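You operate a simulated robot arm through the tools that you are given. There is no shell and no other tool. Be economical: measure what you need, move in short steps, check, and stop when the job is done.

The job below is to be done with a simulated two-armed robot. You get a single attempt, and the scene is never put back.

JOB
Tighten the orange motor's coupling, holding the motor, then clamp it on the wiped saddle.
Fine: coupling turned to its stop; wipe the oil patch off with the blue wipe pad, pad back, before the motor goes on; shut the saddle lever last. What is to be rubbed or washed off counts as gone when no trace of it is left.

It is judged by the outcome, as a careful person would: the job done as asked, and still so three seconds after it is handed in. It fails if anything else is knocked over, pushed out of place, dropped, spilled or broken.

ROBOT AND FRAMES
Two 6-joint arms with three-finger grippers on one trunk, on a base that drives. Base frame: it is fixed to the floor where the robot stands at the start and does not move with it; the origin is under the middle of the robot, x ahead of it, y to its left, z up; the surface under the hand at the start is at about z = 780. Readings come in mm, rad, newtons and seconds.
The left shoulder is at the start at [22, 170, 1417], the right one opposite. With the tool pointing down near the work surface each hand reaches from about 320 to 600 mm from the robot's upright axis, wherever it stands, measured 20 degrees to its own side. Places, roughly: coupling [700, 0, 1000]; motor saddle [800, -100, 800]; oil patch [800, -100, 800]; saddle lever [700, -200, 800]. Payload 2.2 kg a hand.
The TCP of each hand is the grasp point between the finger pads, 25 mm short of the fingertips. In the tool frame z runs along the fingers and y along their closing line. Largest opening 104 mm; the body of the gripper starts 74 mm behind the TCP.
Orientation is that of the tool frame in the base frame, as a unit quaternion [x, y, z, w]. With the fingers straight down and closing along the base's y, the tool's x points along the base's -x, its y along +y and its z along -z.

CONTROLS
- The arms move only by the tool step_arm. It takes "left_motion", "right_motion" or both (then of equal length, played together; a hand with none holds still); each is a list of rows, each a list of 2 entries, a list of its own where there are three numbers: the shift along the base's x, y, z in cm, then the turn, a rotation vector about the base's x, y, z in rad. In form: [[[x, y, z], [wx, wy, wz]], ...]. A call has 1 to 12 rows; each row shifts and turns the commanded pose from where the row before left it. "left_jaw" and "right_jaw" are, for a hand that has rows, the finger opening in cm, from 0 to 10.4, set as the call begins (left out, the last holds). A row lasts 0.2 s, in which the tool goes at most 50 mm and 0.15 rad; a call with a longer step from one row to the next is refused whole, and so is a gripper value outside its range. A pose out of reach is approached as far as the arm can. The call stops where the force on the tool passes 80 N (or 10 N more than at its start, if that is more) or the arm is blocked; 0.2 s more then pass. The fingers move at their own pace and stop on an object; they squeeze with about 28 N. The grip force told is the motor's: it shows also when the fingers shut on nothing. Time passes only in rows, and 0.2 s behind the last, so rows that do not move let the fingers close. The reply holds the time, the measured pose of the TCP, the force on the tool along the base axes, the opening and the grip force, in the units named above and with some noise, with the torque about the TCP (base axes, N m) and any sound that the robot's microphone picked up.
- Cameras (640 x 400 px; columns grow to the right, rows downward): "scene" is now at [143.6, -19.1, 1310.6]; the picture's right is [-0.20, -0.98, 0.00], its down [-0.55, 0.11, -0.82] and it looks along [0.81, -0.16, -0.57] (base axes); focal length 266 px, centre (320, 200). "left" rides on the left gripper at [82, -3, -104] in its tool frame; the picture's right is [0.04, 1.00, 0.00], its down [-0.75, 0.03, -0.66] and it looks along [-0.66, 0.03, 0.75] (tool axes); focal length 256 px, centre (320, 200). "right" rides on the right gripper at [82, 3, -104] in its tool frame; the picture's right is [-0.04, 1.00, 0.00], its down [-0.75, -0.03, -0.66] and it looks along [-0.66, -0.03, 0.75] (tool axes); focal length 256 px, centre (320, 200). There is no depth. A picture from a camera that has moved, and an enlarged one, comes with that camera's place and axes in the base frame and with its lens. The place of the scene camera against the robot may be out by one fixed shift of up to 18 mm in any direction.
- capture(camera): a new picture of that camera. The clock stands still meanwhile.
- raise_lower(by): slides the trunk up (or, below 0, down) by that many mm; the arms and the scene camera ride with it, the base frame stays. It gives what a move gives, with no picture.
- drive_base(legs): drives the robot by 1 to 6 legs, each [ahead, left, turn to the left] in mm, mm and rad, along the robot's own axes; the way and the turn of a leg run together, so that a leg with both is an arc; at most 1500 mm and 3.142 rad a leg. The arms and the cameras ride along, it lands a little off, and it stops where it bumps. It gives what a move gives.
- head_to(pan, tilt): turns the head with the scene camera to pan (to the left, within 1.047 rad either way) and tilt (down, from -0.506 to 1.204), counted from straight ahead of the robot. It gives what a move gives.
- inspect(camera, box): a new picture of the part [left, top, right, bottom] of that camera's present view, enlarged. The clock stands still meanwhile.
- close_job(): hands the job in; it is judged then, once.

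Work in short steps. Places have to be worked out from the pictures, the camera data and where the tool is seen: move nearer, look again, correct. Check each grasp and each placing, and mend what went wrong. You have 120 turns and 108 pictures in all, those below and enlarged ones among them. Open the grippers and draw the arms clear of the work before you hand the job in, unless the task says otherwise; then end with one line.

The tools are called after ">>>" by a JSON object that holds its "fn" and its "kwargs". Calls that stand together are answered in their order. step_arm: Moves the arms, as the interface text tells. Its arguments: {"type":"object","properties":{"left_motion":{"type":"array","items":{"type":"array"}},"left_jaw":{"type":"number"},"right_motion":{"type":"array","items":{"type":"array"}},"right_jaw":{"type":"number"}},"required":[]} The other tools are called the same way: raise_lower (by) slides the trunk up or down; drive_base (legs) drives the base; head_to (pan, tilt) turns the head that bears the scene camera; capture (camera) takes a picture; inspect (camera, box) takes an enlarged picture of a part of a camera's view; close_job () hands the job in.

At the start:

```text
t: 0.0
left_eef_pos: [483.1, 202.0, 999.5]
left_tool_rot: [0.0, 1.0, 0.0, -0.001]
left_wrist_force: [0.1, -0.1, 0.8]
left_wrist_torque: [-0.01, -0.02, -0.01]
left_finger_gap: 103.7
left_grasp_force: 0.0
right_eef_pos: [548.2, -315.8, 1000.3]
right_tool_rot: [-0.001, 1.0, 0.001, 0.0]
right_wrist_force: [0.3, 0.1, -0.1]
right_wrist_torque: [-0.04, -0.04, 0.02]
right_finger_gap: 104.1
right_grasp_force: 0.0
trunk travel left (down, up): [-610.0, 132.0]
robot x, y, heading: [4.0, 3.4, 0.002]
head pan, tilt: [-0.201, 0.6]
```

scene: 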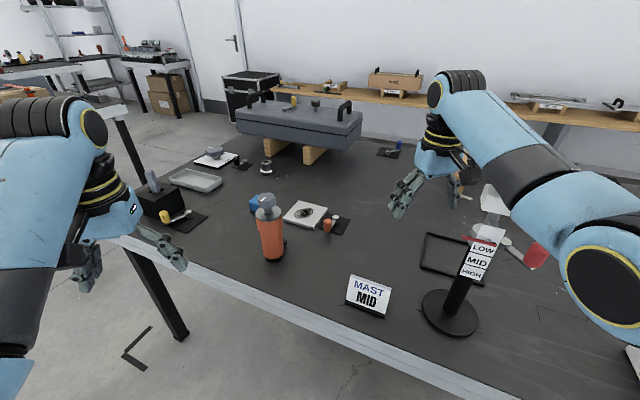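
right: 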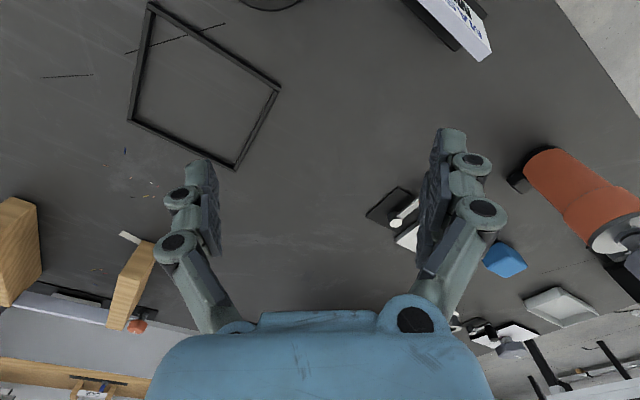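
left: 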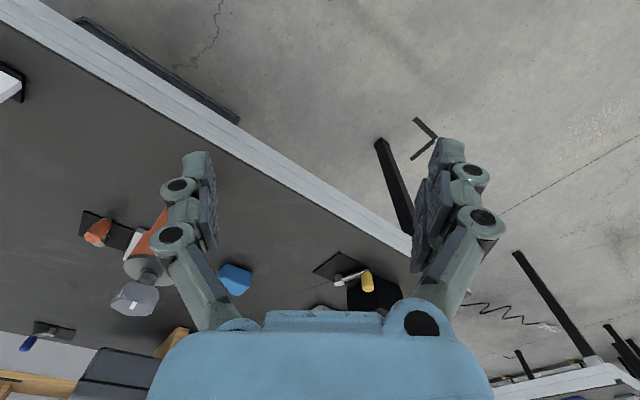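

The orange motor stands upright near the table's middle, with a white plate (saddle), a blue pad and an orange lever behind it. I'll enlarge those regions.

>>> {"fn": "inspect", "kwargs": {"camera": "scene", "box": [220, 170, 380, 270]}}

>>> {"fn": "inspect", "kwargs": {"camera": "scene", "box": [120, 80, 440, 280]}}

```text
4.00 times, centred on (300, 220) of scene
camera zoom: at [143.6, -19.1, 1310.6], right [-0.2, -0.98, 0.0], down [-0.55, 0.11, -0.82], along [0.81, -0.16, -0.57], focal length 1065 px, centre (400, 120)
```

zoom: 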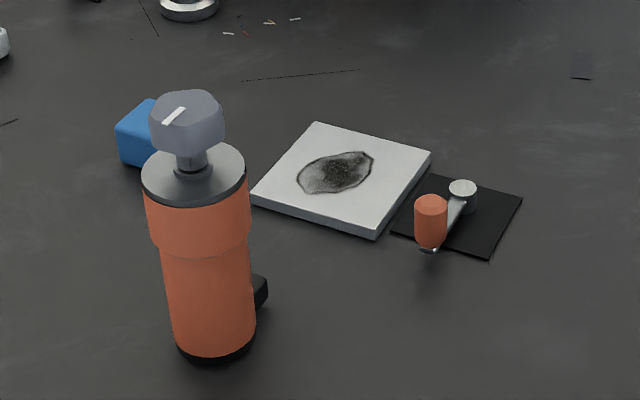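

```text
2.00 times, centred on (280, 180) of scene
camera zoom: at [143.6, -19.1, 1310.6], right [-0.2, -0.98, 0.0], down [-0.55, 0.11, -0.82], along [0.81, -0.16, -0.57], focal length 533 px, centre (400, 240)
```

zoom: 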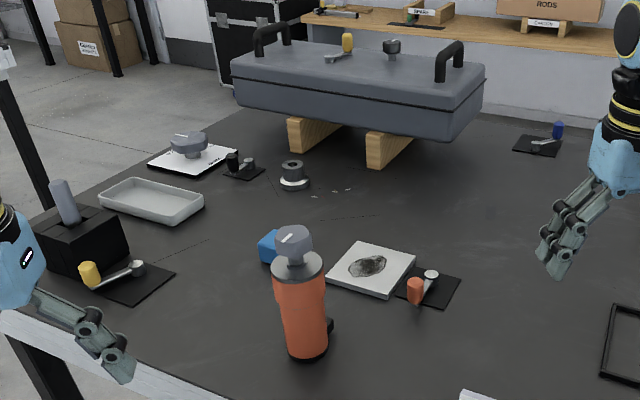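

Working from the picture, the motor is near (668, 4), the saddle (818, -104), the pad (896, 48) and the lever pivot (760, -189). The table edge runs diagonally, square to heading about -0.63. I'll raise the trunk for clearance, then turn and drive to face the work.

>>> {"fn": "raise_lower", "kwargs": {"by": 130}}

>>> {"fn": "drive_base", "kwargs": {"legs": [[0, 0, -0.633], [0, 395, 0], [130, 0, 0]]}}

>>> {"fn": "head_to", "kwargs": {"pan": 0, "tilt": 0.95}}

>>> {"fn": "capture", "kwargs": {"camera": "scene"}}

```text
t: 1.6
left_eef_pos: [485.2, 201.5, 1129.8]
left_tool_rot: [0.002, 1.0, -0.001, 0.0]
left_wrist_force: [-0.4, 1.1, 0.2]
left_wrist_torque: [0.0, -0.01, 0.01]
left_finger_gap: 103.9
left_grasp_force: 0.1
right_eef_pos: [547.9, -315.9, 1129.2]
right_tool_rot: [0.0, 1.0, 0.0, -0.001]
right_wrist_force: [0.1, -0.6, -0.2]
right_wrist_torque: [-0.01, 0.01, 0.02]
right_finger_gap: 104.0
right_grasp_force: 0.0
trunk travel left (down, up): [-740.0, 2.0]
robot x, y, heading: [0.7, 3.2, -0.002]
head pan, tilt: [-0.201, 0.6]
```

```text
t: 6.7
left_eef_pos: [847.2, 113.8, 1128.8]
left_tool_rot: [0.311, 0.95, 0.0, 0.0]
left_wrist_force: [-0.3, 0.2, 0.8]
left_wrist_torque: [-0.04, -0.02, 0.0]
left_finger_gap: 103.8
left_grasp_force: 0.0
right_eef_pos: [592.7, -340.8, 1129.1]
right_tool_rot: [0.311, 0.95, -0.001, 0.001]
right_wrist_force: [0.0, -0.1, -0.1]
right_wrist_torque: [-0.01, -0.03, 0.01]
right_finger_gap: 104.0
right_grasp_force: 0.1
trunk travel left (down, up): [-740.0, 2.0]
robot x, y, heading: [337.0, 240.5, -0.633]
head pan, tilt: [-0.201, 0.6]
```

```text
t: 7.5
left_eef_pos: [848.2, 114.2, 1129.8]
left_tool_rot: [0.311, 0.95, 0.0, 0.0]
left_wrist_force: [-0.2, 0.8, 0.2]
left_wrist_torque: [0.0, 0.02, 0.0]
left_finger_gap: 104.0
left_grasp_force: 0.1
right_eef_pos: [593.0, -341.1, 1130.3]
right_tool_rot: [0.311, 0.951, 0.001, 0.0]
right_wrist_force: [-0.5, -0.2, -1.2]
right_wrist_torque: [0.02, 0.04, 0.0]
right_finger_gap: 104.0
right_grasp_force: 0.1
trunk travel left (down, up): [-740.0, 2.0]
robot x, y, heading: [335.8, 238.6, -0.634]
head pan, tilt: [0.0, 0.949]
```

```text
102 pictures are left
camera scene: at [439.5, 152.0, 1412.6], right [-0.59, -0.81, 0.0], down [-0.65, 0.48, -0.58], along [0.47, -0.34, -0.81], focal length 266 px, centre (320, 200)
```

scene: 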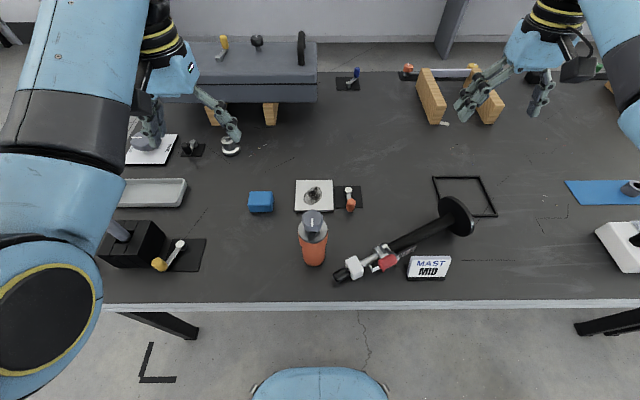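

The stand with the LOW/MID/HIGH tag looks different from before, so I'll look at it closely.

>>> {"fn": "inspect", "kwargs": {"camera": "scene", "box": [320, 160, 520, 285]}}

>>> {"fn": "capture", "kwargs": {"camera": "right"}}

```text
3.20 times, centred on (420, 222) of scene
camera zoom: at [439.5, 152.0, 1412.6], right [-0.59, -0.81, 0.0], down [-0.65, 0.48, -0.58], along [0.47, -0.34, -0.81], focal length 852 px, centre (0, 128)
```

zoom: 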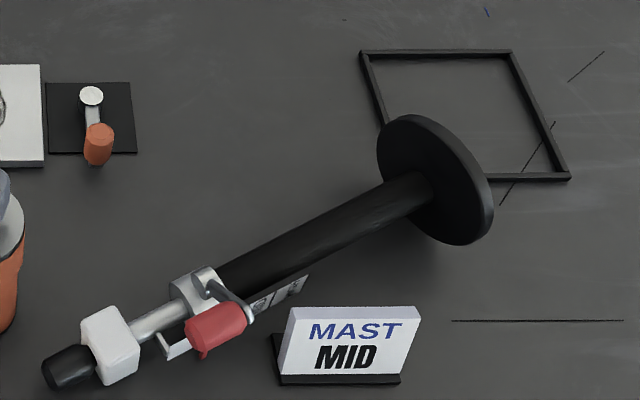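

```text
100 pictures are left
camera right: at [528.8, -290.6, 1232.8], right [0.62, 0.78, 0.0], down [0.59, -0.47, 0.66], along [0.51, -0.41, -0.75], focal length 256 px, centre (320, 200)
```

right: 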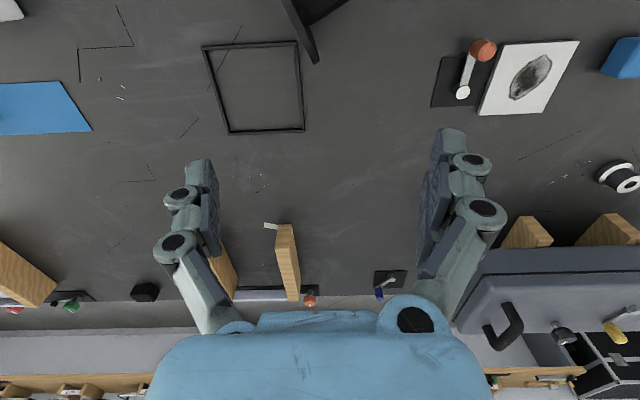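

The mast stand, which I judged lower than it really is (about 335 mm), was knocked over when I swung the arm. It originally stood at about (424, -362) and now lies from about (527, -339) to (592, -16); nothing else seems to have shifted. I'll put it back before the main job, starting with a closer look from the right hand.

>>> {"fn": "step_arm", "kwargs": {"right_motion": [[[-1, 3.5, 0], [0, 0, 0]], [[-1, 3.5, 0], [0, 0, 0]], [[-1, 3.5, 0], [0, 0, 0]], [[-1, 3.5, 0], [0, 0, 0]]]}}

>>> {"fn": "capture", "kwargs": {"camera": "right"}}

>>> {"fn": "inspect", "kwargs": {"camera": "scene", "box": [325, 220, 445, 295]}}

```text
t: 8.5
left_eef_pos: [846.9, 115.7, 1130.3]
left_tool_rot: [0.311, 0.95, -0.001, 0.0]
left_wrist_force: [1.1, 0.5, 0.5]
left_wrist_torque: [-0.02, -0.03, 0.02]
left_finger_gap: 104.1
left_grasp_force: 0.0
right_eef_pos: [557.4, -201.9, 1120.9]
right_tool_rot: [0.312, 0.95, 0.0, 0.002]
right_wrist_force: [-0.8, -0.3, 0.8]
right_wrist_torque: [-0.03, 0.01, -0.01]
right_finger_gap: 104.0
right_grasp_force: 0.1
right hand out of reach, approached as far as the arm can: row 4
trunk travel left (down, up): [-740.0, 2.0]
robot x, y, heading: [340.9, 238.0, -0.636]
head pan, tilt: [0.0, 0.949]
```

```text
99 pictures are left
camera right: at [492.3, -151.0, 1223.6], right [0.62, 0.78, 0.0], down [0.59, -0.47, 0.66], along [0.52, -0.41, -0.75], focal length 256 px, centre (320, 200)
```

right: 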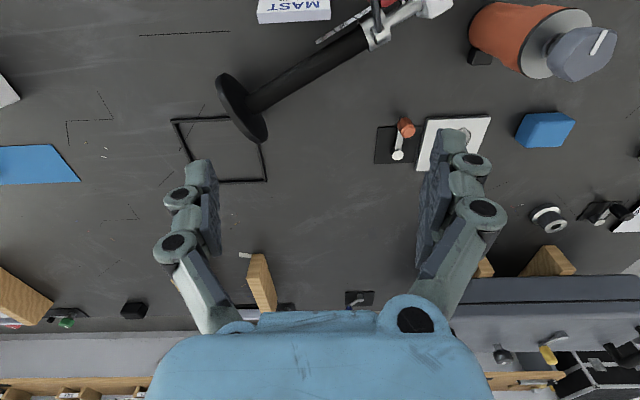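

```text
5.33 times, centred on (385, 258) of scene
camera zoom: at [439.4, 153.7, 1412.7], right [-0.59, -0.81, 0.0], down [-0.66, 0.48, -0.58], along [0.47, -0.35, -0.81], focal length 1420 px, centre (-27, -107)
```

zoom: 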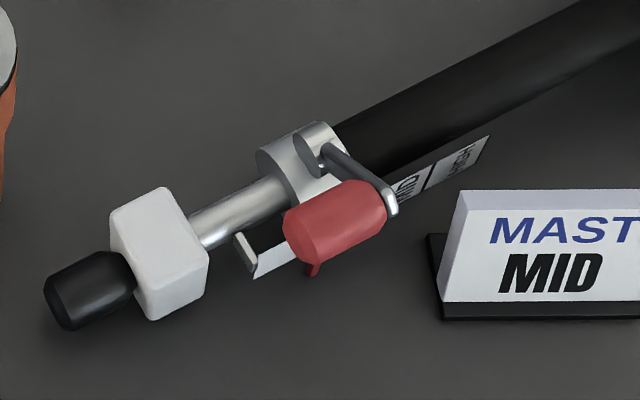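

The mast lies on its disc, label and head. I'll lower the trunk 150 mm (hands stay near z≈980, clear of everything) and look at it from the right hand from further away.

>>> {"fn": "raise_lower", "kwargs": {"by": -130}}

>>> {"fn": "step_arm", "kwargs": {"right_motion": [[[-2, 1, 0], [0, 0, 0]], [[-3, 1, 0], [0, 0, 0]], [[-3, 1, 0], [0, 0, 0]], [[-3, 1, 0], [0, 0, 0]]]}}

>>> {"fn": "capture", "kwargs": {"camera": "right"}}

>>> {"fn": "capture", "kwargs": {"camera": "scene"}}

```text
t: 10.1
left_eef_pos: [847.2, 113.0, 1000.0]
left_tool_rot: [0.312, 0.95, 0.0, 0.0]
left_wrist_force: [0.4, -0.4, -0.1]
left_wrist_torque: [-0.03, -0.04, -0.03]
left_finger_gap: 104.0
left_grasp_force: 0.2
right_eef_pos: [556.2, -202.5, 989.6]
right_tool_rot: [0.311, 0.95, 0.0, 0.001]
right_wrist_force: [-0.1, 0.5, 0.5]
right_wrist_torque: [-0.02, 0.01, 0.0]
right_finger_gap: 104.3
right_grasp_force: 0.0
trunk travel left (down, up): [-610.0, 132.0]
robot x, y, heading: [340.6, 239.1, -0.634]
head pan, tilt: [0.0, 0.949]
```

```text
t: 11.1
left_eef_pos: [847.7, 115.2, 1000.9]
left_tool_rot: [0.312, 0.95, 0.0, 0.0]
left_wrist_force: [-0.6, -0.9, -0.5]
left_wrist_torque: [-0.02, -0.04, -0.01]
left_finger_gap: 104.2
left_grasp_force: 0.1
right_eef_pos: [446.4, -165.8, 970.8]
right_tool_rot: [0.311, 0.95, 0.0, 0.003]
right_wrist_force: [-0.8, 0.3, -0.1]
right_wrist_torque: [0.01, -0.02, -0.03]
right_finger_gap: 104.2
right_grasp_force: 0.0
right hand out of reach, approached as far as the arm can: row 1, 2, 3
trunk travel left (down, up): [-610.0, 132.0]
robot x, y, heading: [339.3, 239.8, -0.629]
head pan, tilt: [0.0, 0.949]
```

```text
97 pictures are left
camera right: at [381.7, -114.7, 1073.8], right [0.62, 0.78, 0.0], down [0.59, -0.47, 0.66], along [0.52, -0.41, -0.75], focal length 256 px, centre (320, 200)
```

right: 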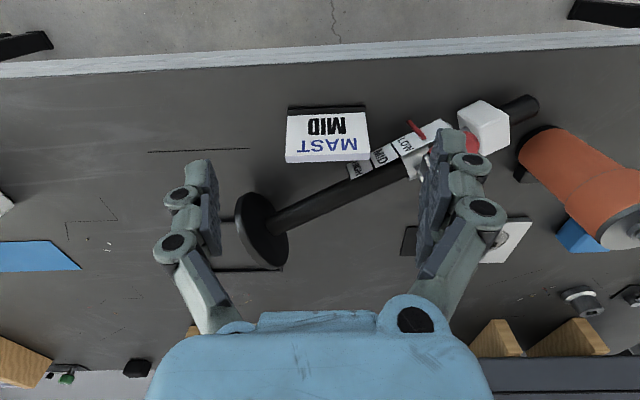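

```text
96 pictures are left
camera scene: at [438.8, 151.8, 1282.4], right [-0.59, -0.81, 0.0], down [-0.66, 0.48, -0.58], along [0.47, -0.34, -0.81], focal length 266 px, centre (320, 200)
```

scene: 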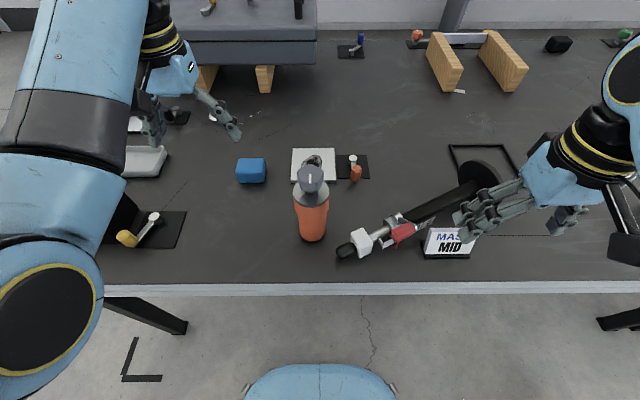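

The label faces the robot and the pole simply tipped over toward +y. I'll re-erect it with the right hand from a base pose near (60, -100) heading 0, where the hand ends up pointing +y. I'm driving there with the trunk raised; nothing tall is left in the way.

>>> {"fn": "raise_lower", "kwargs": {"by": 130}}

>>> {"fn": "drive_base", "kwargs": {"legs": [[-25, -439, 0], [0, 0, 0.632]]}}

>>> {"fn": "head_to", "kwargs": {"pan": -0.4, "tilt": 0.8}}

>>> {"fn": "capture", "kwargs": {"camera": "scene"}}

```text
t: 12.7
left_eef_pos: [847.9, 113.9, 1128.6]
left_tool_rot: [0.311, 0.95, 0.0, -0.001]
left_wrist_force: [-0.1, -0.3, -0.5]
left_wrist_torque: [0.02, -0.01, 0.02]
left_finger_gap: 104.0
left_grasp_force: 0.2
right_eef_pos: [448.8, -166.3, 1102.5]
right_tool_rot: [0.311, 0.95, -0.001, 0.004]
right_wrist_force: [-0.3, 0.7, -0.3]
right_wrist_torque: [0.01, 0.01, 0.0]
right_finger_gap: 103.8
right_grasp_force: 0.0
trunk travel left (down, up): [-740.0, 2.0]
robot x, y, heading: [337.4, 238.1, -0.627]
head pan, tilt: [0.0, 0.949]
```

```text
t: 17.1
left_eef_pos: [540.6, 112.8, 1128.6]
left_tool_rot: [-0.012, 1.0, 0.001, 0.0]
left_wrist_force: [-0.5, -0.3, -0.3]
left_wrist_torque: [-0.03, -0.01, 0.01]
left_finger_gap: 104.0
left_grasp_force: 0.1
right_eef_pos: [395.7, -352.9, 1101.5]
right_tool_rot: [-0.011, 1.0, 0.0, 0.005]
right_wrist_force: [0.1, 0.2, -0.3]
right_wrist_torque: [0.0, -0.02, 0.02]
right_finger_gap: 104.1
right_grasp_force: 0.1
trunk travel left (down, up): [-740.0, 2.0]
robot x, y, heading: [61.9, -96.3, 0.022]
head pan, tilt: [0.0, 0.949]
```

```text
t: 17.9
left_eef_pos: [541.4, 111.1, 1129.5]
left_tool_rot: [-0.011, 1.0, 0.0, 0.0]
left_wrist_force: [-0.3, -0.2, -0.3]
left_wrist_torque: [0.02, 0.02, 0.04]
left_finger_gap: 103.8
left_grasp_force: 0.0
right_eef_pos: [395.6, -353.8, 1102.1]
right_tool_rot: [-0.011, 1.0, 0.0, 0.005]
right_wrist_force: [0.3, -0.1, -0.1]
right_wrist_torque: [0.01, 0.01, 0.01]
right_finger_gap: 103.8
right_grasp_force: 0.0
trunk travel left (down, up): [-740.0, 2.0]
robot x, y, heading: [59.5, -101.3, 0.023]
head pan, tilt: [-0.4, 0.799]
```

```text
95 pictures are left
camera scene: at [193.2, -129.1, 1424.0], right [-0.37, -0.93, 0.0], down [-0.67, 0.26, -0.7], along [0.65, -0.26, -0.72], focal length 266 px, centre (320, 200)
```

scene: 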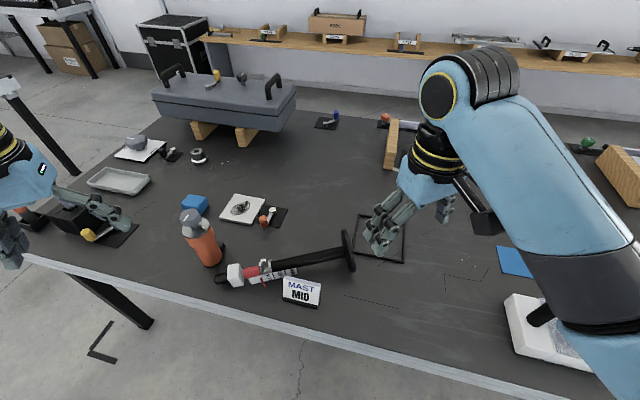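

The mast is in clear view, so I'll enlarge it to triangulate the pole.

>>> {"fn": "inspect", "kwargs": {"camera": "scene", "box": [200, 220, 360, 320]}}

```text
4.00 times, centred on (280, 270) of scene
camera zoom: at [193.2, -129.1, 1424.0], right [-0.37, -0.93, 0.0], down [-0.67, 0.26, -0.7], along [0.65, -0.26, -0.72], focal length 1065 px, centre (480, -80)
```

zoom: 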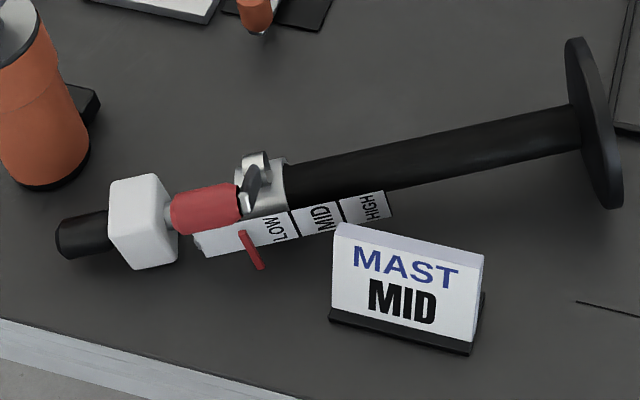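

The label pointer sits at LOW, as it was at first, so I'll leave it. I'm lowering the trunk and yawing the right hand about -1.85 rad so that the fingers close across the pole with the camera toward its head.

>>> {"fn": "raise_lower", "kwargs": {"by": -130}}

>>> {"fn": "step_arm", "kwargs": {"right_motion": [[[1, 1, 0], [0, 0, -0.15]], [[1, 1, 0], [0, 0, -0.15]], [[1, 1, 0], [0, 0, -0.15]], [[1, 1, 0], [0, 0, -0.15]], [[1, 1, 0], [0, 0, -0.15]], [[1, 1, 0], [0, 0, -0.15]], [[1, 1, 0], [0, 0, -0.15]], [[1, 1, 0], [0, 0, -0.15]], [[1, 1, 0], [0, 0, -0.15]], [[1, 0, 0], [0, 0, -0.15]], [[1, 0, 0], [0, 0, -0.15]], [[1, 0, 0], [0, 0, -0.15]]]}}

>>> {"fn": "capture", "kwargs": {"camera": "right"}}

```text
t: 19.5
left_eef_pos: [540.7, 111.7, 1000.8]
left_tool_rot: [-0.01, 1.0, -0.001, 0.0]
left_wrist_force: [-0.2, 0.7, 0.6]
left_wrist_torque: [0.04, 0.01, -0.01]
left_finger_gap: 104.2
left_grasp_force: 0.1
right_eef_pos: [395.5, -353.3, 973.4]
right_tool_rot: [-0.011, 1.0, 0.001, 0.005]
right_wrist_force: [-0.1, -0.2, -0.5]
right_wrist_torque: [0.01, -0.05, 0.02]
right_finger_gap: 104.1
right_grasp_force: 0.1
trunk travel left (down, up): [-610.0, 132.0]
robot x, y, heading: [60.9, -96.5, 0.024]
head pan, tilt: [-0.4, 0.799]
```

```text
t: 22.1
left_eef_pos: [540.7, 112.2, 998.9]
left_tool_rot: [-0.011, 1.0, 0.0, -0.001]
left_wrist_force: [0.6, 0.4, 0.8]
left_wrist_torque: [0.0, -0.02, -0.01]
left_finger_gap: 104.0
left_grasp_force: 0.1
right_eef_pos: [508.5, -280.8, 960.6]
right_tool_rot: [0.779, 0.626, -0.021, 0.01]
right_wrist_force: [-0.4, -0.7, -0.2]
right_wrist_torque: [-0.02, 0.02, -0.03]
right_finger_gap: 103.9
right_grasp_force: 0.0
trunk travel left (down, up): [-610.0, 132.0]
robot x, y, heading: [64.3, -99.7, 0.021]
head pan, tilt: [-0.4, 0.799]
```

```text
93 pictures are left
camera right: at [530.2, -197.8, 1060.6], right [0.97, -0.25, -0.01], down [-0.18, -0.7, 0.69], along [-0.18, -0.67, -0.72], focal length 256 px, centre (320, 200)
```

right: 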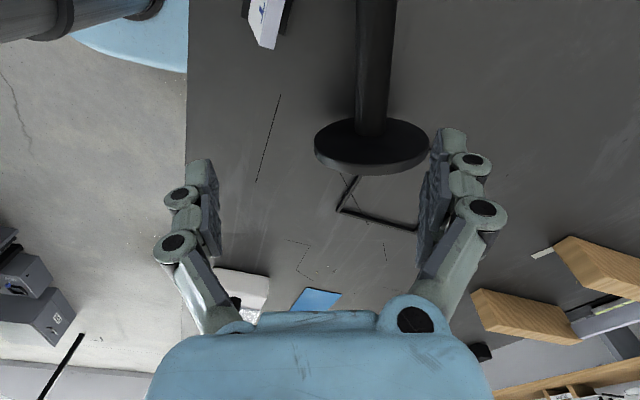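

The pole runs from about (546, -331) at the disc toward (561, -231), at roughly 80°. I'm moving above the grip point (561, -240) and down to z≈890 for a check.

>>> {"fn": "step_arm", "kwargs": {"right_motion": [[[2, 1.5, 0], [0, 0, 0.04]], [[2, 1.5, 0], [0, 0, 0]], [[1.3, 1.1, 0], [0, 0, 0]], [[0, 0, -3.5], [0, 0, 0]], [[0, 0, -3.5], [0, 0, 0]]]}}

>>> {"fn": "capture", "kwargs": {"camera": "right"}}

>>> {"fn": "inspect", "kwargs": {"camera": "scene", "box": [240, 180, 400, 280]}}

```text
t: 23.3
left_eef_pos: [542.0, 112.2, 998.8]
left_tool_rot: [-0.012, 1.0, 0.0, 0.0]
left_wrist_force: [0.6, 0.8, 0.7]
left_wrist_torque: [-0.01, 0.0, 0.03]
left_finger_gap: 104.2
left_grasp_force: 0.2
right_eef_pos: [577.6, -231.7, 908.4]
right_tool_rot: [0.766, 0.642, -0.003, 0.016]
right_wrist_force: [0.9, 0.6, -1.5]
right_wrist_torque: [-0.05, 0.01, -0.02]
right_finger_gap: 103.8
right_grasp_force: 0.1
trunk travel left (down, up): [-610.0, 132.0]
robot x, y, heading: [62.4, -102.0, 0.026]
head pan, tilt: [-0.4, 0.799]
```

```text
92 pictures are left
camera right: at [592.0, -150.4, 1009.6], right [0.98, -0.21, 0.02], down [-0.17, -0.72, 0.67], along [-0.13, -0.66, -0.74], focal length 256 px, centre (320, 200)
```

right: 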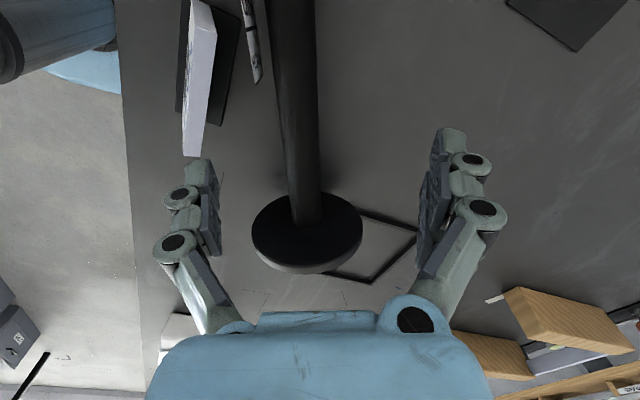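

```text
4.00 times, centred on (320, 230) of scene
camera zoom: at [193.9, -128.9, 1293.7], right [-0.37, -0.93, 0.0], down [-0.67, 0.26, -0.7], along [0.65, -0.26, -0.72], focal length 1065 px, centre (320, 80)
```

zoom: 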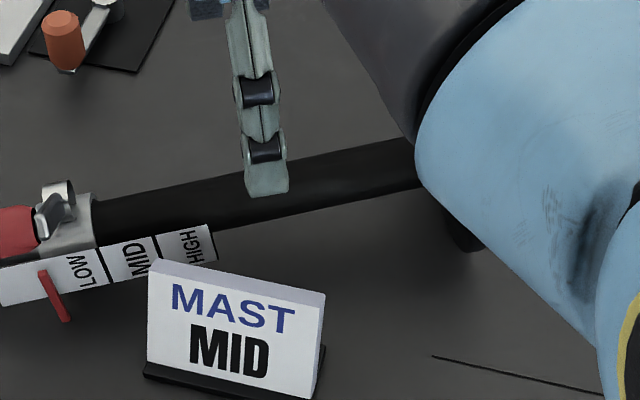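

At the grip the pole is about 16 mm nearer the robot than the hand, and the MAST sign is close to the near finger. I'll narrow the opening to 7 cm, shift, and go down onto the pole.

>>> {"fn": "step_arm", "kwargs": {"right_motion": [[[-1.0, -0.7, 0], [0, 0, 0]], [[-1.0, -0.6, 0], [0, 0, 0]], [[0, 0, -1.5], [0, 0, 0]], [[0, 0, 0], [0, 0, 0]]], "right_jaw": 7}}

>>> {"fn": "capture", "kwargs": {"camera": "right"}}

```text
t: 24.3
left_eef_pos: [540.4, 112.2, 1000.0]
left_tool_rot: [-0.011, 1.0, 0.001, 0.0]
left_wrist_force: [0.0, 0.4, 0.1]
left_wrist_torque: [-0.02, -0.01, 0.0]
left_finger_gap: 103.9
left_grasp_force: 0.1
right_eef_pos: [558.7, -247.1, 893.4]
right_tool_rot: [0.765, 0.643, -0.001, 0.015]
right_wrist_force: [0.2, -0.6, -0.2]
right_wrist_torque: [-0.02, 0.01, -0.04]
right_finger_gap: 70.0
right_grasp_force: 0.2
trunk travel left (down, up): [-610.0, 132.0]
robot x, y, heading: [62.1, -101.5, 0.024]
head pan, tilt: [-0.4, 0.799]
```

```text
90 pictures are left
camera right: at [573.7, -164.3, 994.4], right [0.98, -0.21, 0.02], down [-0.17, -0.72, 0.67], along [-0.13, -0.66, -0.74], focal length 256 px, centre (320, 200)
```

right: 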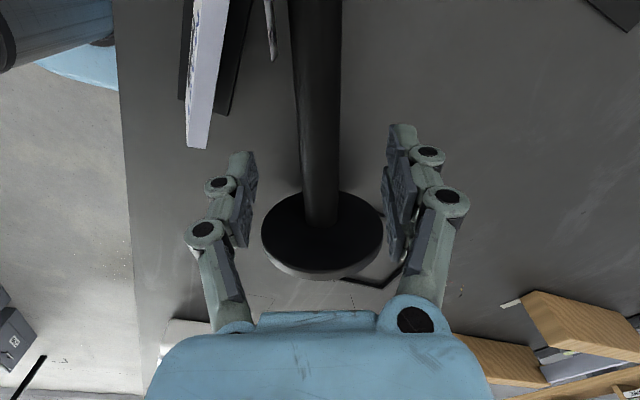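

It is centred now, so I'm descending to z≈826 and closing on the pole.

>>> {"fn": "step_arm", "kwargs": {"right_motion": [[[0, 0, -2.5], [0, 0, 0]], [[0, 0, -2.5], [0, 0, 0]], [[0, 0, -1.7], [0, 0, 0]], [[0, 0, 0], [0, 0, 0]]]}}

>>> {"fn": "step_arm", "kwargs": {"right_motion": [[[0, 0, 0], [0, 0, 0]], [[0, 0, 0], [0, 0, 0]], [[0, 0, 0], [0, 0, 0]]], "right_jaw": 0}}

>>> {"fn": "capture", "kwargs": {"camera": "right"}}

```text
t: 25.3
left_eef_pos: [540.5, 112.5, 999.5]
left_tool_rot: [-0.01, 1.0, 0.0, 0.0]
left_wrist_force: [0.1, 0.1, 0.5]
left_wrist_torque: [0.0, -0.01, 0.02]
left_finger_gap: 104.0
left_grasp_force: 0.1
right_eef_pos: [548.1, -236.8, 816.7]
right_tool_rot: [0.763, 0.646, -0.004, 0.002]
right_wrist_force: [0.6, -0.1, 0.6]
right_wrist_torque: [-0.01, 0.03, 0.02]
right_finger_gap: 70.0
right_grasp_force: 0.1
trunk travel left (down, up): [-610.0, 132.0]
robot x, y, heading: [60.0, -99.5, 0.023]
head pan, tilt: [-0.4, 0.799]
```

```text
t: 26.1
left_eef_pos: [540.7, 112.3, 998.0]
left_tool_rot: [-0.011, 1.0, 0.0, -0.001]
left_wrist_force: [0.0, 0.0, -0.1]
left_wrist_torque: [-0.01, 0.02, -0.03]
left_finger_gap: 104.1
left_grasp_force: 0.0
right_eef_pos: [547.4, -237.5, 815.1]
right_tool_rot: [0.763, 0.646, -0.005, 0.002]
right_wrist_force: [-0.4, -0.8, -0.1]
right_wrist_torque: [-0.01, -0.01, -0.04]
right_finger_gap: 19.4
right_grasp_force: 28.0
trunk travel left (down, up): [-610.0, 132.0]
robot x, y, heading: [61.3, -98.7, 0.024]
head pan, tilt: [-0.4, 0.799]
```

```text
89 pictures are left
camera right: at [564.4, -157.2, 918.2], right [0.98, -0.2, 0.0], down [-0.15, -0.73, 0.66], along [-0.14, -0.65, -0.75], focal length 256 px, centre (320, 200)
```

right: 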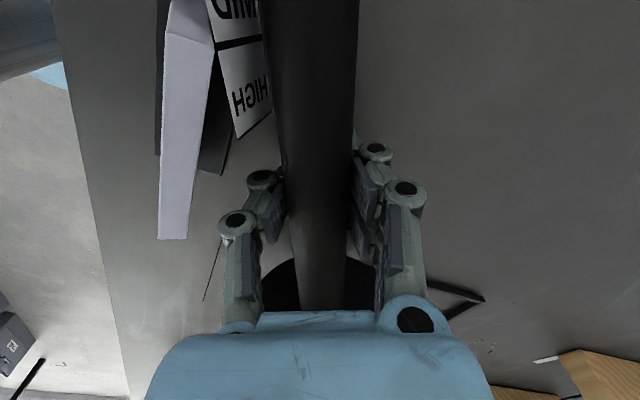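

The gap of 19 mm is less than the pole's width, so I'm probably gripping under its centreline. I'll open, raise 14 mm and grip again.

>>> {"fn": "step_arm", "kwargs": {"right_motion": [[[0, 0, 0], [0, 0, 0]], [[0, 0, 0], [0, 0, 0]], [[0, 0, 0.7], [0, 0, 0]], [[0, 0, 0.7], [0, 0, 0]]], "right_jaw": 5.5}}

>>> {"fn": "step_arm", "kwargs": {"right_motion": [[[0, 0, 0], [0, 0, 0]], [[0, 0, 0], [0, 0, 0]], [[0, 0, 0], [0, 0, 0]]], "right_jaw": 0}}

>>> {"fn": "inspect", "kwargs": {"camera": "scene", "box": [240, 180, 400, 280]}}

```text
t: 27.1
left_eef_pos: [541.5, 112.5, 999.4]
left_tool_rot: [-0.011, 1.0, 0.0, 0.0]
left_wrist_force: [0.2, -0.7, 0.0]
left_wrist_torque: [0.0, 0.02, 0.0]
left_finger_gap: 104.1
left_grasp_force: 0.0
right_eef_pos: [548.7, -237.5, 832.7]
right_tool_rot: [0.763, 0.646, -0.004, 0.003]
right_wrist_force: [0.0, -0.1, -0.8]
right_wrist_torque: [0.04, 0.02, 0.0]
right_finger_gap: 55.2
right_grasp_force: 0.1
trunk travel left (down, up): [-610.0, 132.0]
robot x, y, heading: [61.7, -98.1, 0.023]
head pan, tilt: [-0.4, 0.799]
```

```text
t: 27.9
left_eef_pos: [541.6, 112.1, 1000.6]
left_tool_rot: [-0.01, 1.0, 0.0, 0.0]
left_wrist_force: [0.1, 0.7, -0.1]
left_wrist_torque: [0.0, 0.02, 0.02]
left_finger_gap: 104.1
left_grasp_force: 0.1
right_eef_pos: [548.9, -237.9, 833.6]
right_tool_rot: [0.763, 0.646, -0.003, 0.003]
right_wrist_force: [2.0, -1.0, 4.2]
right_wrist_torque: [-0.02, 0.01, -0.29]
right_finger_gap: 25.8
right_grasp_force: 28.0
trunk travel left (down, up): [-610.0, 132.0]
robot x, y, heading: [61.9, -100.9, 0.019]
head pan, tilt: [-0.4, 0.799]
```

```text
4.00 times, centred on (320, 230) of scene
camera zoom: at [193.6, -129.1, 1293.8], right [-0.37, -0.93, 0.0], down [-0.67, 0.26, -0.7], along [0.65, -0.26, -0.72], focal length 1065 px, centre (320, 80)
```

zoom: 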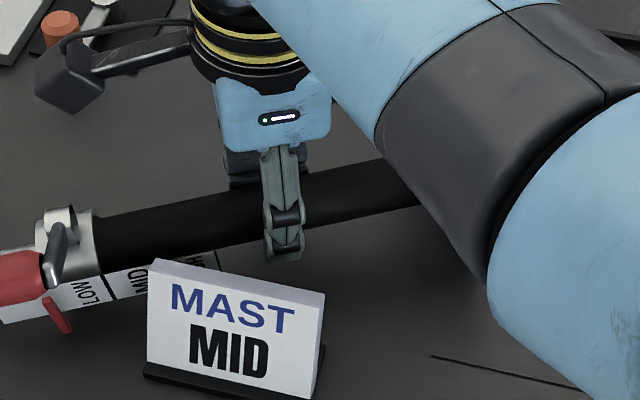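

The gap is now 25.8 mm, matching the pole. I'm lifting gently.

>>> {"fn": "step_arm", "kwargs": {"right_motion": [[[0, 0, 1], [0, 0, 0]], [[0, 0, 1], [0, 0, 0]], [[0, 0, 2], [0, 0, 0]], [[0, 0, 3], [0, 0, 0]], [[0, 0, 3], [0, 0, 0]]]}}

>>> {"fn": "capture", "kwargs": {"camera": "scene"}}

```text
t: 29.1
left_eef_pos: [540.7, 111.6, 1000.4]
left_tool_rot: [-0.01, 1.0, 0.0, 0.0]
left_wrist_force: [0.5, 0.6, 0.4]
left_wrist_torque: [0.01, 0.02, 0.0]
left_finger_gap: 104.2
left_grasp_force: 0.0
right_eef_pos: [555.6, -259.6, 937.1]
right_tool_rot: [0.768, 0.64, -0.011, 0.021]
right_wrist_force: [-0.2, 0.4, -6.5]
right_wrist_torque: [-0.24, -0.03, -0.04]
right_finger_gap: 25.8
right_grasp_force: 28.3
trunk travel left (down, up): [-610.0, 132.0]
robot x, y, heading: [61.2, -97.8, 0.026]
head pan, tilt: [-0.4, 0.799]
```

```text
87 pictures are left
camera scene: at [193.9, -129.3, 1293.7], right [-0.37, -0.93, 0.0], down [-0.67, 0.26, -0.7], along [0.65, -0.26, -0.72], focal length 266 px, centre (320, 200)
```

scene: 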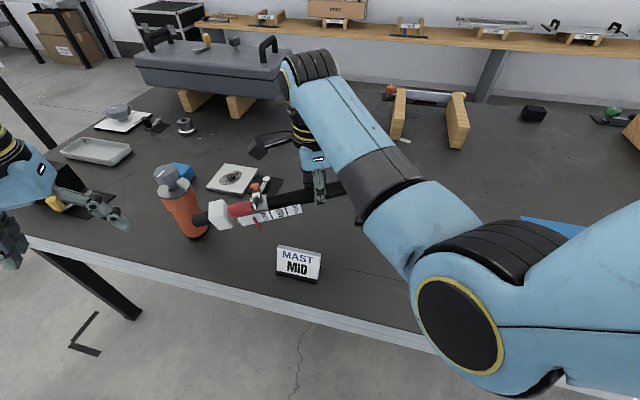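

The mast is held and weighs about 0.65 kg. I'll tilt it upright about the closing axis, moving toward its old place as I go.

>>> {"fn": "step_arm", "kwargs": {"right_motion": [[[-1, -0.5, 0.5], [0.147, -0.03, 0]], [[-1, -0.5, 0.5], [0.147, -0.03, 0]], [[-1, -0.5, 0.5], [0.147, -0.03, 0]], [[-1, -0.5, 0], [0.147, -0.03, 0]], [[-1, -0.5, 0], [0.147, -0.03, 0]], [[-1, -0.5, 0], [0.147, -0.03, 0]]]}}

>>> {"fn": "capture", "kwargs": {"camera": "scene"}}

```text
t: 30.5
left_eef_pos: [540.7, 112.3, 998.9]
left_tool_rot: [-0.011, 1.0, 0.0, -0.001]
left_wrist_force: [0.5, -0.5, 0.6]
left_wrist_torque: [0.01, -0.04, -0.01]
left_finger_gap: 104.0
left_grasp_force: 0.1
right_eef_pos: [488.5, -265.6, 949.3]
right_tool_rot: [0.689, 0.583, 0.338, -0.267]
right_wrist_force: [0.8, -0.7, -5.8]
right_wrist_torque: [-0.13, -0.01, 0.0]
right_finger_gap: 26.1
right_grasp_force: 27.9
trunk travel left (down, up): [-610.0, 132.0]
robot x, y, heading: [63.6, -99.8, 0.02]
head pan, tilt: [-0.4, 0.799]
```

```text
86 pictures are left
camera scene: at [193.5, -130.0, 1293.7], right [-0.37, -0.93, 0.0], down [-0.67, 0.26, -0.7], along [0.65, -0.26, -0.72], focal length 266 px, centre (320, 200)
```

scene: 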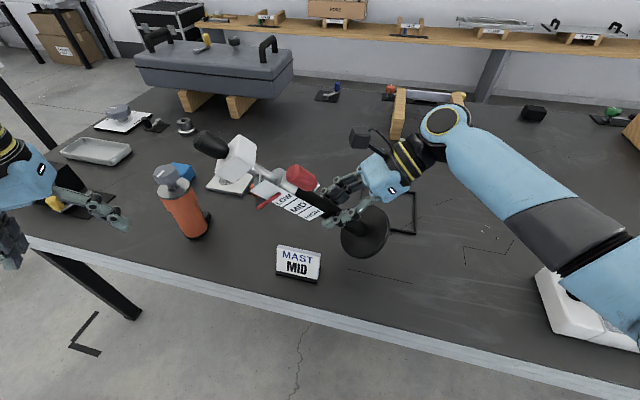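

The tilt is working and the label faces the robot as before. I'll continue to near upright.

>>> {"fn": "step_arm", "kwargs": {"right_motion": [[[-1, -1.5, 0], [0.146, -0.03, 0]], [[-1, -1.5, 0], [0.146, -0.03, 0]], [[-1, -1.5, 0], [0.146, -0.03, 0]], [[-1, -1.5, 0], [0.146, -0.03, 0]], [[-1, -1.5, 0], [0.117, -0.024, 0]], [[-1, -1.5, 0], [0, 0, 0]]]}}

>>> {"fn": "capture", "kwargs": {"camera": "scene"}}

>>> {"fn": "capture", "kwargs": {"camera": "right"}}

```text
t: 31.9
left_eef_pos: [540.8, 112.3, 1000.0]
left_tool_rot: [-0.011, 1.0, -0.001, 0.0]
left_wrist_force: [-0.3, -0.6, 0.4]
left_wrist_torque: [0.04, -0.02, 0.01]
left_finger_gap: 104.0
left_grasp_force: 0.1
right_eef_pos: [428.6, -355.2, 949.2]
right_tool_rot: [0.529, 0.449, 0.566, -0.445]
right_wrist_force: [0.0, 0.2, -6.6]
right_wrist_torque: [-0.03, 0.02, -0.01]
right_finger_gap: 26.0
right_grasp_force: 28.0
trunk travel left (down, up): [-610.0, 132.0]
robot x, y, heading: [62.7, -98.8, 0.026]
head pan, tilt: [-0.4, 0.799]
```

```text
85 pictures are left
camera scene: at [193.2, -130.0, 1293.8], right [-0.37, -0.93, 0.0], down [-0.67, 0.27, -0.7], along [0.65, -0.26, -0.72], focal length 266 px, centre (320, 200)
```

scene: 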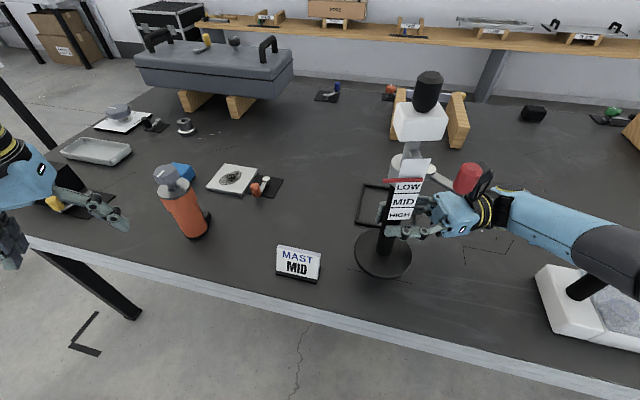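

```text
84 pictures are left
camera right: at [406.5, -459.4, 1025.8], right [0.98, -0.2, 0.0], down [-0.13, -0.61, -0.78], along [0.15, 0.76, -0.63], focal length 256 px, centre (320, 200)
```

right: 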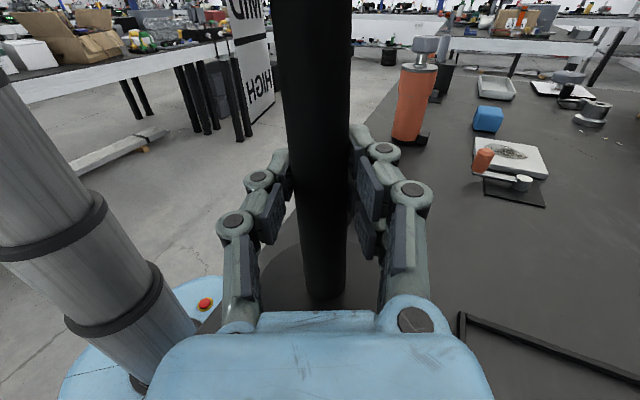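

The mast is nearly upright. I'm correcting the small tilts, shifting to (424, -362) and lowering close to the table.

>>> {"fn": "step_arm", "kwargs": {"right_motion": [[[-0.45, -0.7, 0], [0.032, 0.031, 0]], [[0, 0, -2], [0, 0, 0]], [[0, 0, -2], [0, 0, 0]], [[0, 0, -1], [0, 0, 0]], [[0, 0, 0], [0, 0, 0]]]}}

>>> {"fn": "capture", "kwargs": {"camera": "scene"}}

```text
t: 33.1
left_eef_pos: [541.8, 113.1, 1000.2]
left_tool_rot: [-0.011, 1.0, 0.0, -0.001]
left_wrist_force: [-0.8, -0.6, 0.5]
left_wrist_torque: [0.02, 0.0, -0.01]
left_finger_gap: 104.0
left_grasp_force: 0.0
right_eef_pos: [426.1, -361.8, 899.3]
right_tool_rot: [0.531, 0.433, 0.564, -0.461]
right_wrist_force: [0.0, 0.1, -5.2]
right_wrist_torque: [-0.04, -0.01, -0.01]
right_finger_gap: 26.3
right_grasp_force: 28.0
trunk travel left (down, up): [-610.0, 132.0]
robot x, y, heading: [62.3, -98.4, 0.024]
head pan, tilt: [-0.4, 0.799]
```

```text
83 pictures are left
camera scene: at [193.7, -129.5, 1293.7], right [-0.37, -0.93, 0.0], down [-0.67, 0.26, -0.7], along [0.65, -0.26, -0.72], focal length 266 px, centre (320, 200)
```

scene: 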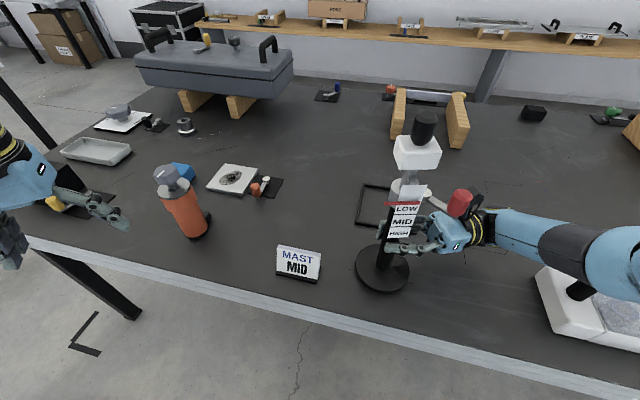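

Upright and close to the table. I'm lowering in 3 mm steps until the force shows contact.

>>> {"fn": "step_arm", "kwargs": {"right_motion": [[[0, 0, -0.3], [0, 0, 0]], [[0, 0, -0.3], [0, 0, 0]], [[0, 0, -0.3], [0, 0, 0]], [[0, 0, -0.3], [0, 0, 0]]]}}

```text
t: 34.1
left_eef_pos: [540.3, 111.8, 999.2]
left_tool_rot: [-0.011, 1.0, 0.0, 0.0]
left_wrist_force: [0.3, -0.5, 0.9]
left_wrist_torque: [-0.01, -0.04, -0.03]
left_finger_gap: 104.0
left_grasp_force: 0.1
right_eef_pos: [424.9, -362.8, 889.5]
right_tool_rot: [0.529, 0.433, 0.566, -0.46]
right_wrist_force: [-0.7, -4.6, 12.0]
right_wrist_torque: [0.59, 0.2, 0.03]
right_finger_gap: 26.3
right_grasp_force: 28.0
trunk travel left (down, up): [-610.0, 132.0]
robot x, y, heading: [61.8, -100.8, 0.022]
head pan, tilt: [-0.4, 0.799]
```

There is contact, mostly at the +y edge, so the mast still leans slightly to +y. I'll rotate a bit more and watch the torque.

>>> {"fn": "step_arm", "kwargs": {"right_motion": [[[0, 0, 0.1], [0.03, -0.002, 0]], [[0, 0, 0], [0, 0, 0]]]}}

```text
t: 34.7
left_eef_pos: [541.4, 113.0, 999.3]
left_tool_rot: [-0.011, 1.0, 0.0, 0.0]
left_wrist_force: [0.5, 0.2, 0.3]
left_wrist_torque: [-0.02, 0.02, 0.0]
left_finger_gap: 103.8
left_grasp_force: 0.1
right_eef_pos: [425.2, -361.8, 888.5]
right_tool_rot: [0.524, 0.424, 0.571, -0.468]
right_wrist_force: [1.1, -2.9, 1.4]
right_wrist_torque: [-0.46, 0.07, 0.11]
right_finger_gap: 26.2
right_grasp_force: 28.0
trunk travel left (down, up): [-610.0, 132.0]
robot x, y, heading: [61.2, -103.7, 0.025]
head pan, tilt: [-0.4, 0.799]
```

It is sitting flat now. I'm opening the jaw and checking before withdrawing.

>>> {"fn": "step_arm", "kwargs": {"right_motion": [[[0, 0, 0], [-0.008, 0, 0]], [[0, 0, 0], [0, 0, 0]], [[0, 0, 0], [0, 0, 0]]], "right_jaw": 7}}

>>> {"fn": "capture", "kwargs": {"camera": "scene"}}

>>> {"fn": "capture", "kwargs": {"camera": "right"}}

```text
t: 35.5
left_eef_pos: [540.3, 111.3, 998.6]
left_tool_rot: [-0.01, 1.0, 0.0, 0.0]
left_wrist_force: [0.0, 0.5, -0.1]
left_wrist_torque: [0.02, -0.03, -0.01]
left_finger_gap: 104.0
left_grasp_force: 0.0
right_eef_pos: [425.0, -361.4, 887.8]
right_tool_rot: [0.526, 0.427, 0.569, -0.465]
right_wrist_force: [-1.0, -0.3, 0.7]
right_wrist_torque: [0.0, 0.0, -0.01]
right_finger_gap: 69.9
right_grasp_force: 0.1
trunk travel left (down, up): [-610.0, 132.0]
robot x, y, heading: [62.1, -99.4, 0.025]
head pan, tilt: [-0.4, 0.799]
```

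```text
82 pictures are left
camera scene: at [193.5, -129.2, 1293.8], right [-0.37, -0.93, 0.0], down [-0.67, 0.26, -0.7], along [0.65, -0.26, -0.72], focal length 266 px, centre (320, 200)
```

scene: 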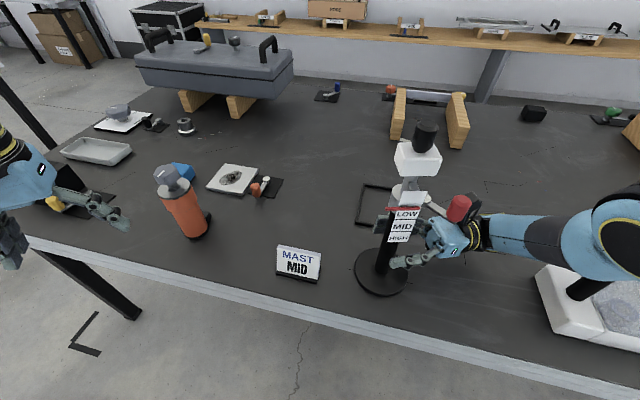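

```text
81 pictures are left
camera right: at [404.9, -471.1, 960.1], right [0.98, -0.2, -0.04], down [-0.15, -0.57, -0.81], along [0.14, 0.8, -0.59], focal length 256 px, centre (320, 200)
```

right: 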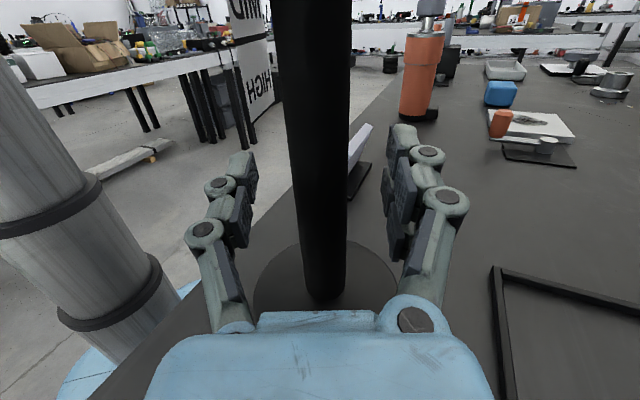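

The mast stands on its own. I'm withdrawing the hand straight back along its fingers.

>>> {"fn": "step_arm", "kwargs": {"right_motion": [[[-0.5, -2.4, 0], [0, 0, 0]], [[-0.5, -2.4, 0], [0, 0, 0]], [[-0.5, -2.4, 0], [0, 0, 0]], [[-0.5, -2.4, 0], [0, 0, 0]], [[-0.5, -2.4, 0], [0, 0, 0]], [[-0.5, -2.4, 0], [0, 0, 0]]]}}

>>> {"fn": "capture", "kwargs": {"camera": "scene"}}

>>> {"fn": "capture", "kwargs": {"camera": "right"}}

```text
t: 36.9
left_eef_pos: [540.9, 112.1, 998.3]
left_tool_rot: [-0.011, 1.0, -0.001, -0.001]
left_wrist_force: [-0.2, 0.0, 0.2]
left_wrist_torque: [0.0, -0.04, 0.02]
left_finger_gap: 103.6
left_grasp_force: 0.1
right_eef_pos: [381.0, -467.3, 921.7]
right_tool_rot: [0.528, 0.426, 0.57, -0.464]
right_wrist_force: [0.6, -0.1, -0.4]
right_wrist_torque: [0.01, -0.01, 0.02]
right_finger_gap: 70.1
right_grasp_force: 0.1
right hand out of reach, approached as far as the arm can: row 1, 2, 3, 4, 5, 6
trunk travel left (down, up): [-610.0, 132.0]
robot x, y, heading: [60.0, -96.2, 0.022]
head pan, tilt: [-0.4, 0.799]
```

```text
80 pictures are left
camera scene: at [193.7, -129.3, 1293.7], right [-0.37, -0.93, 0.0], down [-0.67, 0.26, -0.7], along [0.65, -0.26, -0.72], focal length 266 px, centre (320, 200)
```

scene: 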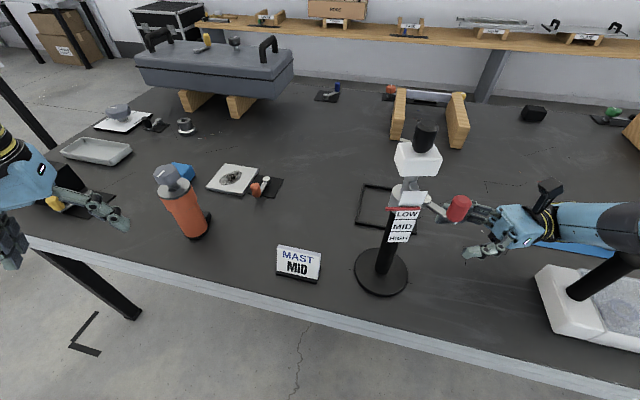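

```text
79 pictures are left
camera right: at [362.0, -576.9, 993.5], right [0.98, -0.2, -0.04], down [-0.15, -0.57, -0.8], along [0.14, 0.79, -0.59], focal length 256 px, centre (320, 200)
```

right: 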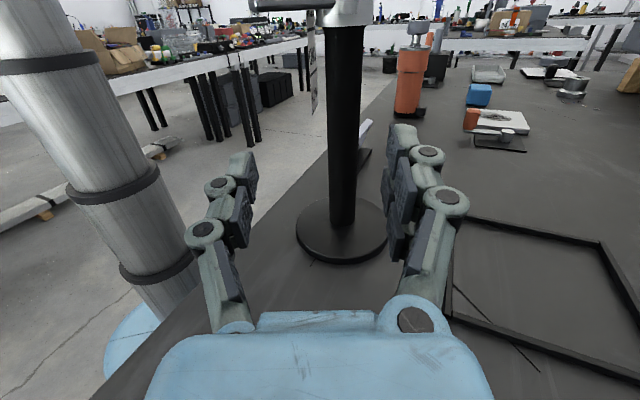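

The mast is back at about (423, -365), and the crank handle at about (372, -429) matches where it was in the first picture. I'm backing the base straight off, then going left and turning, well away from the table.

>>> {"fn": "drive_base", "kwargs": {"legs": [[-200, 0, 0]]}}

>>> {"fn": "drive_base", "kwargs": {"legs": [[0, 450, 0], [0, 0, -0.65]]}}

>>> {"fn": "head_to", "kwargs": {"pan": -0.3, "tilt": 0.6}}

>>> {"fn": "capture", "kwargs": {"camera": "scene"}}

```text
t: 38.5
left_eef_pos: [338.3, 107.7, 999.7]
left_tool_rot: [-0.013, 1.0, 0.001, 0.0]
left_wrist_force: [-0.5, -0.3, -0.2]
left_wrist_torque: [0.02, -0.01, 0.03]
left_finger_gap: 104.0
left_grasp_force: 0.0
right_eef_pos: [181.1, -473.5, 922.1]
right_tool_rot: [0.526, 0.428, 0.569, -0.465]
right_wrist_force: [-1.2, 0.5, -0.4]
right_wrist_torque: [0.05, 0.0, 0.01]
right_finger_gap: 70.2
right_grasp_force: 0.1
trunk travel left (down, up): [-610.0, 132.0]
robot x, y, heading: [-137.6, -103.6, 0.026]
head pan, tilt: [-0.4, 0.799]
```

```text
t: 43.0
left_eef_pos: [361.9, 252.3, 999.4]
left_tool_rot: [0.299, 0.954, 0.0, 0.0]
left_wrist_force: [0.7, 0.9, -0.3]
left_wrist_torque: [0.01, 0.01, 0.0]
left_finger_gap: 104.0
left_grasp_force: 0.1
right_eef_pos: [-108.7, -124.3, 921.1]
right_tool_rot: [0.633, 0.243, 0.685, -0.266]
right_wrist_force: [-0.9, 0.4, -0.1]
right_wrist_torque: [-0.03, -0.01, 0.01]
right_finger_gap: 70.0
right_grasp_force: 0.2
trunk travel left (down, up): [-610.0, 132.0]
robot x, y, heading: [-147.5, 361.9, -0.604]
head pan, tilt: [-0.4, 0.799]
```

```text
t: 43.8
left_eef_pos: [361.5, 251.9, 999.6]
left_tool_rot: [0.299, 0.954, 0.001, -0.001]
left_wrist_force: [-1.0, -0.3, -0.9]
left_wrist_torque: [-0.01, 0.01, 0.01]
left_finger_gap: 104.1
left_grasp_force: 0.0
right_eef_pos: [-107.5, -124.3, 921.1]
right_tool_rot: [0.632, 0.244, 0.685, -0.267]
right_wrist_force: [0.6, 1.0, -0.2]
right_wrist_torque: [0.01, -0.01, 0.03]
right_finger_gap: 70.0
right_grasp_force: 0.0
trunk travel left (down, up): [-610.0, 132.0]
robot x, y, heading: [-150.8, 359.7, -0.608]
head pan, tilt: [-0.3, 0.6]
```

```text
78 pictures are left
camera scene: at [-52.0, 250.4, 1310.6], right [-0.79, -0.62, 0.0], down [-0.35, 0.45, -0.82], along [0.51, -0.65, -0.57], focal length 266 px, centre (320, 200)
```

scene: 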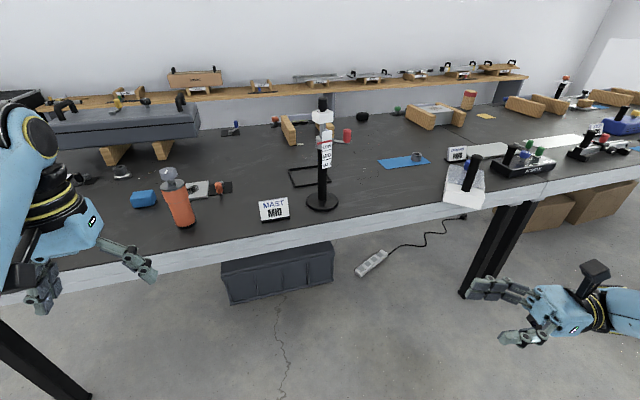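

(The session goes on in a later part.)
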